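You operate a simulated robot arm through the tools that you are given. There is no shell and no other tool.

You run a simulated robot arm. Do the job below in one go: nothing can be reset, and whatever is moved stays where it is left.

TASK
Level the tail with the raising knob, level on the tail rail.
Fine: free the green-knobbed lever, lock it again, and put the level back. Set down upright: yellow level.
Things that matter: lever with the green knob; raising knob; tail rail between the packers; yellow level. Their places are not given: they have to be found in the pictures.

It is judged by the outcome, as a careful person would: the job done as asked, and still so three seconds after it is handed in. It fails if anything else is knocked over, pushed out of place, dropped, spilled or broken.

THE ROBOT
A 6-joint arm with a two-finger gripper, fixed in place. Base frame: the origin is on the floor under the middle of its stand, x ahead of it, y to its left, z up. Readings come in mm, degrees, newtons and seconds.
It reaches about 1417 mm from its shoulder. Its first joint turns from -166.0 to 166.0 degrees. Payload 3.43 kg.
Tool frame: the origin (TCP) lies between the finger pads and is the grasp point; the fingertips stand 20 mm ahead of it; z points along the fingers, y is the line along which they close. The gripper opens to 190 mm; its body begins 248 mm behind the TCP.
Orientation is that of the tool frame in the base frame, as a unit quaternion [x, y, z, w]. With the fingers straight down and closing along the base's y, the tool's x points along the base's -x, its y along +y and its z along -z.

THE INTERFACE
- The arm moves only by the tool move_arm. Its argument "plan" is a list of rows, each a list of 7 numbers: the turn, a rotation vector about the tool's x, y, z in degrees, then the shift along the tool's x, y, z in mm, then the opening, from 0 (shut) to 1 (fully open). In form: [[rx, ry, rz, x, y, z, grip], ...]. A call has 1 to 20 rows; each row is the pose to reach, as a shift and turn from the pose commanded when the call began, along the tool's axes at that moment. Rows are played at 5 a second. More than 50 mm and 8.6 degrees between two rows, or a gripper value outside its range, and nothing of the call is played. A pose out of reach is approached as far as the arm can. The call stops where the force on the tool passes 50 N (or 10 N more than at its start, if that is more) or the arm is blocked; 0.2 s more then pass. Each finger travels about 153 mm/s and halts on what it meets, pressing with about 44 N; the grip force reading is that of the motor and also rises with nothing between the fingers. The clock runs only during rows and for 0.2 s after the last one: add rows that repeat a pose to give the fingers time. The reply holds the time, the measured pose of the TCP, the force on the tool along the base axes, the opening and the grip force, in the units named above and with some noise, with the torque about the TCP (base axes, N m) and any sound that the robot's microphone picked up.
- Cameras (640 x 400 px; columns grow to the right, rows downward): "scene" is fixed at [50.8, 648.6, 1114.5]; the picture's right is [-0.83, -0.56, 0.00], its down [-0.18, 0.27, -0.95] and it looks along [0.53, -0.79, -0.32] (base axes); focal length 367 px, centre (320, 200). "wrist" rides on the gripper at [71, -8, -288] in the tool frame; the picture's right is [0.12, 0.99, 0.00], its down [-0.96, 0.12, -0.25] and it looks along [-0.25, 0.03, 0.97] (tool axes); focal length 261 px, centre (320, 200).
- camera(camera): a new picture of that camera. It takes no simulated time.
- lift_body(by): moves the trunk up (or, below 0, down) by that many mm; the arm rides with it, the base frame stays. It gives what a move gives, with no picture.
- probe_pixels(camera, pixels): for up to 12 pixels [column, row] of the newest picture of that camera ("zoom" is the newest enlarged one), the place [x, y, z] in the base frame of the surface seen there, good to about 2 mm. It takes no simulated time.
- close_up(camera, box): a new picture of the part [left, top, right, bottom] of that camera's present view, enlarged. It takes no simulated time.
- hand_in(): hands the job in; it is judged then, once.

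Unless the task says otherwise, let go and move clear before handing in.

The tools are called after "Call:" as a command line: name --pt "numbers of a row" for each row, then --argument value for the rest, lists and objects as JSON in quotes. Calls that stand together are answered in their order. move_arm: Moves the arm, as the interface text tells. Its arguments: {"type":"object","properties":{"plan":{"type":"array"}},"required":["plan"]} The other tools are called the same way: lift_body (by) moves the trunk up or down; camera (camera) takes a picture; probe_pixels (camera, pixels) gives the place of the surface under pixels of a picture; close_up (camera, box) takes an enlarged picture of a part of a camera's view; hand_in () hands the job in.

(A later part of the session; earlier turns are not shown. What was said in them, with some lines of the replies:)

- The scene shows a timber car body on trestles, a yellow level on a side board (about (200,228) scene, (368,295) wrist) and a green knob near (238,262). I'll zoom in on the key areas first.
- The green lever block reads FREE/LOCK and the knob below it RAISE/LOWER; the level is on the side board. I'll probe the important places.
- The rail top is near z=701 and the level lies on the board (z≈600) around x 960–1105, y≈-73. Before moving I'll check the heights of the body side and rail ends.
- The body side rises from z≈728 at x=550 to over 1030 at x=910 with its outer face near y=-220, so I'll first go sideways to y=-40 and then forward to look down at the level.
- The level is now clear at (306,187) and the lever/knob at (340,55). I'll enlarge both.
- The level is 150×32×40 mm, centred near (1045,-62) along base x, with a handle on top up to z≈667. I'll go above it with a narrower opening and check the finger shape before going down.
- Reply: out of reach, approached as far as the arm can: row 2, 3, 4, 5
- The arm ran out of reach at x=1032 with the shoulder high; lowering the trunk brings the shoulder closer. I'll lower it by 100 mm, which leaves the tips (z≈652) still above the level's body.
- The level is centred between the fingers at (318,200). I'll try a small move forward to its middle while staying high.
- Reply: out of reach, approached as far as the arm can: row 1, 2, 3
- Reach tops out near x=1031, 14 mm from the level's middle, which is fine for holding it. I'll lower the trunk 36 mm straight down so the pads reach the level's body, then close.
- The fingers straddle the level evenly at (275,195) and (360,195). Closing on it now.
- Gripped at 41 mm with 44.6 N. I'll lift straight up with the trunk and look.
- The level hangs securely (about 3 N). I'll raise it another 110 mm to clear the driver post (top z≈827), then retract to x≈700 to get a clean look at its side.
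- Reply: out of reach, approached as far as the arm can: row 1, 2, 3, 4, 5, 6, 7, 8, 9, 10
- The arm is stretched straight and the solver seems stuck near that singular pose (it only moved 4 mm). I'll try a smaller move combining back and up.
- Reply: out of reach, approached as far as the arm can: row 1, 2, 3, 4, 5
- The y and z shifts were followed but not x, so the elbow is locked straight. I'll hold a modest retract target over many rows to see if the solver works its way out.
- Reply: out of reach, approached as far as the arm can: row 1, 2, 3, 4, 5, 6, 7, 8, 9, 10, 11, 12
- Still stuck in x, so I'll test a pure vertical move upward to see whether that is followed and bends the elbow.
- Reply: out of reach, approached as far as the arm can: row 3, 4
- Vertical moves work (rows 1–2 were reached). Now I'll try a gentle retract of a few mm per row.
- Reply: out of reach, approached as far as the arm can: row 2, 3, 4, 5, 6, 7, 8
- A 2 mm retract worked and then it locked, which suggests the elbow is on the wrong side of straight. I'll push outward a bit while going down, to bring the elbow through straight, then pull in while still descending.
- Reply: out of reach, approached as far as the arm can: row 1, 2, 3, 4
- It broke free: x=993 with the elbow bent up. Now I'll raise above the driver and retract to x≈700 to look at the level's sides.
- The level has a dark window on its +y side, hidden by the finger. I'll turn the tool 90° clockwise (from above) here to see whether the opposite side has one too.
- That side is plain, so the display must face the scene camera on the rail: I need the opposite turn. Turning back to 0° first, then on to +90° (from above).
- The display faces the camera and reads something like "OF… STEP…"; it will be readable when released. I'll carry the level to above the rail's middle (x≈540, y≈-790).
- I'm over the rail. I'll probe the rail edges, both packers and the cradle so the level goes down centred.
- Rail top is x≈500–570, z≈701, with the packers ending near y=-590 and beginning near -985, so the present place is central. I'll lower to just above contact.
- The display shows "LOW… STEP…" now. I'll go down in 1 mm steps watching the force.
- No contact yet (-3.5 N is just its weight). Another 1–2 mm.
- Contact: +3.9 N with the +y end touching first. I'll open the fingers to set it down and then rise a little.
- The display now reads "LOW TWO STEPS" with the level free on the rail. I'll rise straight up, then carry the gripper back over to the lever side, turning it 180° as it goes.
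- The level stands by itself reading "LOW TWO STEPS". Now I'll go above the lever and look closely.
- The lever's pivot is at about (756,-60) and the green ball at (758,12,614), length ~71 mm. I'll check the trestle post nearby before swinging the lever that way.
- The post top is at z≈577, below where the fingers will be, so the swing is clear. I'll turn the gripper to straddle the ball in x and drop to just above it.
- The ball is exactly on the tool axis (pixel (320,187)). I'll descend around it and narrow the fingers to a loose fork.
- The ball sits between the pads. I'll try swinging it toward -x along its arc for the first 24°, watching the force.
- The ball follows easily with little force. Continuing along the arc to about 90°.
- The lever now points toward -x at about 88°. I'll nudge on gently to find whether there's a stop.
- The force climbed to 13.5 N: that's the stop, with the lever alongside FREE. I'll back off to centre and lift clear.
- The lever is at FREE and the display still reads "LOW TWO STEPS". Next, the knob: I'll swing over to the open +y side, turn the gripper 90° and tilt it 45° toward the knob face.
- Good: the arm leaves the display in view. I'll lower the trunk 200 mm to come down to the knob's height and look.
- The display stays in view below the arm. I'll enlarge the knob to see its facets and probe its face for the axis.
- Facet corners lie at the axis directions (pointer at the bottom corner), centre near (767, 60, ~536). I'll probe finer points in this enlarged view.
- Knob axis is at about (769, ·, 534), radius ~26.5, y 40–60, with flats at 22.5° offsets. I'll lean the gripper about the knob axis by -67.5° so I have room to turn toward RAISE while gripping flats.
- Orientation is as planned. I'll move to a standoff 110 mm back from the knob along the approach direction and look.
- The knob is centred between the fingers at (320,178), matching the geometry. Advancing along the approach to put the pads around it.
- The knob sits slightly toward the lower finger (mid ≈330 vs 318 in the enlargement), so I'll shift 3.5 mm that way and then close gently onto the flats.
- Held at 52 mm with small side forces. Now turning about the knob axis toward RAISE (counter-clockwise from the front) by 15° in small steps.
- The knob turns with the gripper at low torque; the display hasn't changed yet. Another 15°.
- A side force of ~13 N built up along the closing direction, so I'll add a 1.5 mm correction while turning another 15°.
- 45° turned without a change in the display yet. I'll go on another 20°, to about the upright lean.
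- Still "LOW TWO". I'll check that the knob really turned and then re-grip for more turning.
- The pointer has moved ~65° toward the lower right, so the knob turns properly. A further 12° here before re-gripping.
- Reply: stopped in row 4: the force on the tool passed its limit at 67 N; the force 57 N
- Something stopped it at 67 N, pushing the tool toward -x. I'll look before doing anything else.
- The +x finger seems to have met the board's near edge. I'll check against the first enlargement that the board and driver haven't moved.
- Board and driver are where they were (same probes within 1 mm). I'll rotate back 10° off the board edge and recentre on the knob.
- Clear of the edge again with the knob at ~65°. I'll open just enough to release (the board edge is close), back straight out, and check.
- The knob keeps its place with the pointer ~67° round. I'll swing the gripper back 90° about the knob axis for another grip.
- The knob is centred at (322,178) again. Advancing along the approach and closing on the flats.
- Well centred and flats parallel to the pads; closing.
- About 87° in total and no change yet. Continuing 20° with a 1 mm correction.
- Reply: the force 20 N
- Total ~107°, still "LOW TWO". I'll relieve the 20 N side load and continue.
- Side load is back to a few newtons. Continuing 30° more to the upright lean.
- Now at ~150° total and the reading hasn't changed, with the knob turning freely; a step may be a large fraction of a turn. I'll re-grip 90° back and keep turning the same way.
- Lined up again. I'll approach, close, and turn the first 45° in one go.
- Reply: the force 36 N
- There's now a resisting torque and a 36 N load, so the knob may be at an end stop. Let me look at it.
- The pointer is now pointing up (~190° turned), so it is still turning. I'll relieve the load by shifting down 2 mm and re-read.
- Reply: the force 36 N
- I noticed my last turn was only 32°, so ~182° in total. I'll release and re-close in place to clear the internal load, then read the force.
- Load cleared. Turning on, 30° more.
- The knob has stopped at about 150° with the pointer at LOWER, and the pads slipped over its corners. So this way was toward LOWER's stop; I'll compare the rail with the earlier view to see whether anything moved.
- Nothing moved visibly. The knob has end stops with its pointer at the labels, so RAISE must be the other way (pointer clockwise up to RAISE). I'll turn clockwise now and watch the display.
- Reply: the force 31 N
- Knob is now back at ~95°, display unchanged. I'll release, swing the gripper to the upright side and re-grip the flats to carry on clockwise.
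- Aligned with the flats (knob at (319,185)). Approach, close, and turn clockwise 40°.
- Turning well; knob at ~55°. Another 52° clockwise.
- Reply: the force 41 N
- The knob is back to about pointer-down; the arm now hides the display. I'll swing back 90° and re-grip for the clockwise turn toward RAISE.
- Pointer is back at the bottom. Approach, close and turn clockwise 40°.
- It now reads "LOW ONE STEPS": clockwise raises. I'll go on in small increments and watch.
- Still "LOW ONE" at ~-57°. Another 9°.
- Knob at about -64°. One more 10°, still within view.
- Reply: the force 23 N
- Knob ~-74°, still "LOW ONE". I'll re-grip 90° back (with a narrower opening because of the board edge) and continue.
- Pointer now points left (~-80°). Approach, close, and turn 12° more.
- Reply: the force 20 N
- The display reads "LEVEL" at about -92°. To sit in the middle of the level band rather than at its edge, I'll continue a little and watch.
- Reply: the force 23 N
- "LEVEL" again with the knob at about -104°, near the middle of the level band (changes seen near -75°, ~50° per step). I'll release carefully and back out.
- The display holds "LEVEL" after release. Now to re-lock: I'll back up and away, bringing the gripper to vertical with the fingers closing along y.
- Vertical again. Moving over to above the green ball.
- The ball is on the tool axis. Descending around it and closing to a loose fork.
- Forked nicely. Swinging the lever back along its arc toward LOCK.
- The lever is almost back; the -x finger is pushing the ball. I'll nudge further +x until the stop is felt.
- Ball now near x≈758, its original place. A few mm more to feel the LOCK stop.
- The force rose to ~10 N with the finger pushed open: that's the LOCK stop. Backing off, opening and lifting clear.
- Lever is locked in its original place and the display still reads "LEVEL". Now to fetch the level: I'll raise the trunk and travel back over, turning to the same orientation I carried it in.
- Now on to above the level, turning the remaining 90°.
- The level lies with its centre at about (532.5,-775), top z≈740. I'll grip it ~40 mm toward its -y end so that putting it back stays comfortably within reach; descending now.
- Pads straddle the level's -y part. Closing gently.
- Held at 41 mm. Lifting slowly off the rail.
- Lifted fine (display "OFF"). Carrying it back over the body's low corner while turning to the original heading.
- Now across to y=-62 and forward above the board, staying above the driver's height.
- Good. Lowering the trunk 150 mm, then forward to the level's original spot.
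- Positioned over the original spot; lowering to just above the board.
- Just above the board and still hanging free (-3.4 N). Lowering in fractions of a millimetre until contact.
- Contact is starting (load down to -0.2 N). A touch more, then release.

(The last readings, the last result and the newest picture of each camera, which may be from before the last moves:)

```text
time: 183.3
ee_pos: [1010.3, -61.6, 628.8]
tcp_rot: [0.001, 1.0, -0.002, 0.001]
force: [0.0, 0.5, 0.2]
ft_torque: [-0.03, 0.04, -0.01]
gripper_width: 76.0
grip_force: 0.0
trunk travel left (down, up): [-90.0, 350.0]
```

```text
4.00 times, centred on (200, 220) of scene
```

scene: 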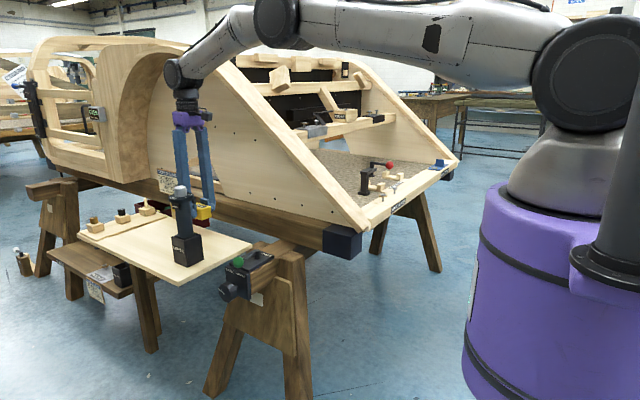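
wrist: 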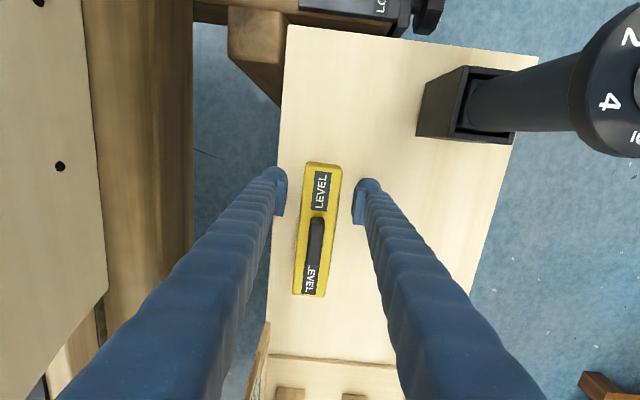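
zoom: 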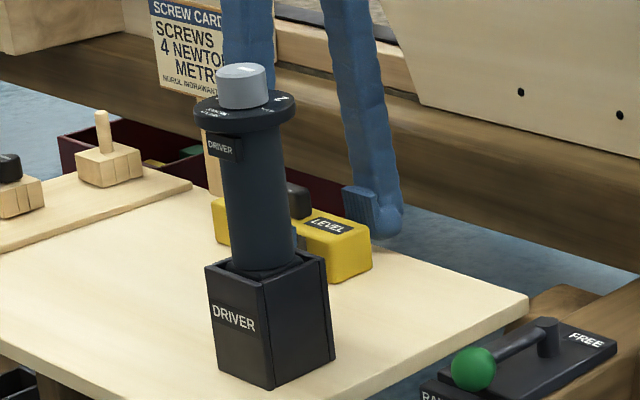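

The level stands on the board. Rising straight up with the trunk to clear it.

Call:
lift_body --by 250

Call:
camera --camera "wrist"

Call:
close_up --camera "scene" --box '[160, 170, 320, 310]'

```text
time: 185.8
ee_pos: [1009.9, -61.9, 879.2]
tcp_rot: [0.002, 1.0, -0.001, 0.002]
force: [1.0, 0.1, 0.2]
ft_torque: [0.01, 0.0, 0.01]
gripper_width: 75.9
grip_force: 0.1
trunk travel left (down, up): [-340.0, 100.0]
```

```text
taken
```

wrist: 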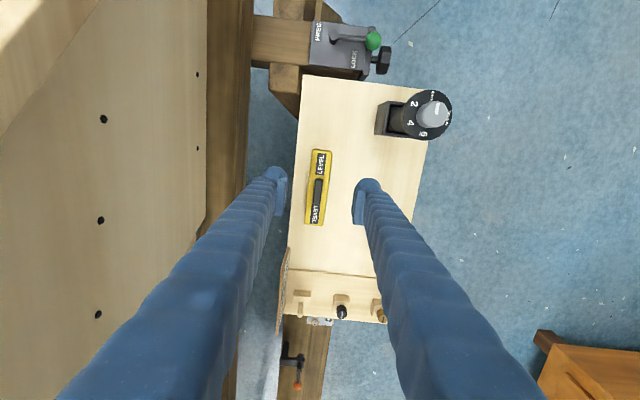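

```text
2.86 times, centred on (240, 240) of scene
```

zoom: 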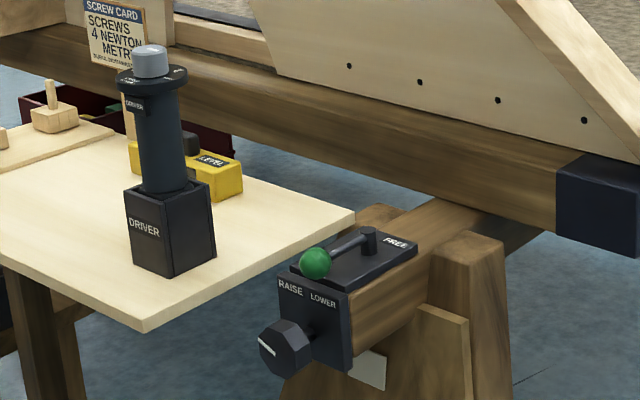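

The level is back in place next to the driver, matching the first picture. I'll probe its position for a check and retract the arm clear.

Call:
probe_pixels --camera "wrist" --pixels '[[312, 155], [328, 155], [308, 221], [322, 222], [318, 190], [317, 200]]'

Call:
move_arm --pt "0 0 0 20 0 0 0.4" --pt "0 0 0 60 0 0 0.4" --pt "0 0 0 105 0 0 0.4" --pt "0 0 0 150 0 0 0.4" --pt "0 0 0 195 0 0 0.4" --pt "0 0 0 240 10 0 0.4" --pt "0 0 0 285 30 0 0.4" --pt "0 0 0 310 50 0 0.4" --pt "0 0 0 310 50 0 0.4"

Call:
camera --camera "scene"

Call:
close_up --camera "scene" --box '[160, 170, 320, 310]'

Call:
close_up --camera "scene" --box '[270, 90, 470, 230]'

```text
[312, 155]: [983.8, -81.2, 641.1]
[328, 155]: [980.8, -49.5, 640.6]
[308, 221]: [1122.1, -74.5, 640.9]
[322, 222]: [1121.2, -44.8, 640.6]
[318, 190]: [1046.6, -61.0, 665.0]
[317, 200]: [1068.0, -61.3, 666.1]
```

```text
time: 187.8
ee_pos: [698.3, -9.9, 877.0]
tcp_rot: [0.002, 1.0, -0.001, 0.002]
force: [0.0, 0.6, -0.1]
ft_torque: [-0.03, 0.0, 0.01]
gripper_width: 75.9
grip_force: 0.2
trunk travel left (down, up): [-340.0, 100.0]
```

```text
taken
```

scene: 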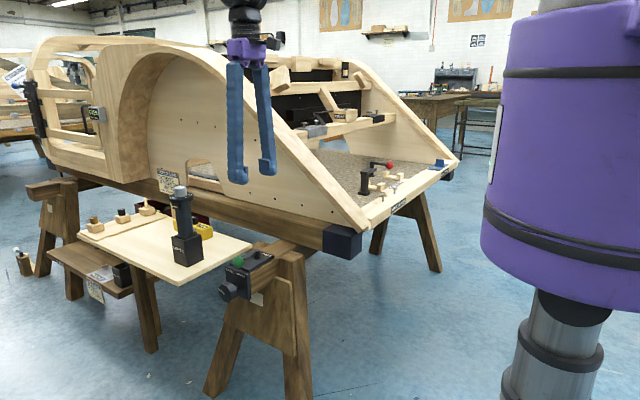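

```text
2.86 times, centred on (240, 240) of scene
```

zoom: 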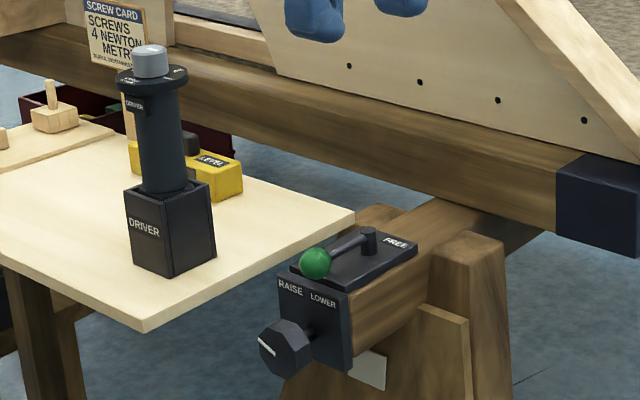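

```text
2.86 times, centred on (370, 160) of scene
```

zoom: 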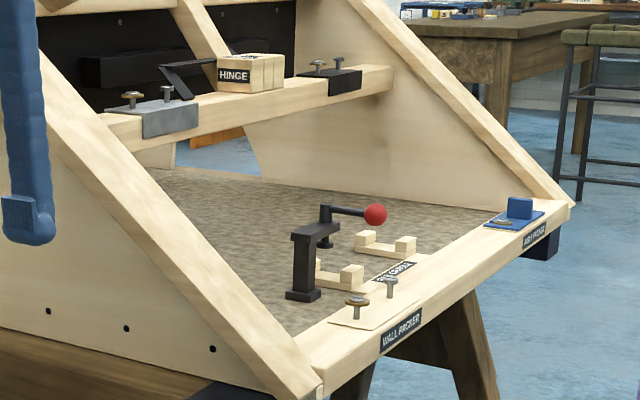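

Everything checks out: the level stands upright on the board at about (1051,-62), within ~3 mm of where it started, and nothing else has moved. The green lever is at LOCK, the last on-rail reading was "LEVEL", and the arm is clear with empty fingers, so I'm handing in.

Call:
hand_in

```text
The job is handed in.
```

The tail is levelled, the green lever is locked again, and the yellow level is back on its board. The job is handed in.

- **Levelling:** on the rail the level first read "LOW TWO STEPS". After I turned the knob clockwise, toward RAISE, it read "LEVEL", and it still did once the lever was locked.
- **Wrong way first:** I turned the knob toward LOWER to its stop before finding the right direction. The reading stayed at "LOW TWO STEPS" throughout that.
- **Lever:** I swung it to FREE before the knob took effect, then back until I felt its stop at LOCK.
- **Level:** it stands upright about 3 mm from where it started, with its display facing the same way.
- **One bump:** while I was turning the knob, the gripper was stopped by a 67 N force, most likely a finger against the edge of the side board. I checked the board and the driver straight afterwards, and neither had moved.
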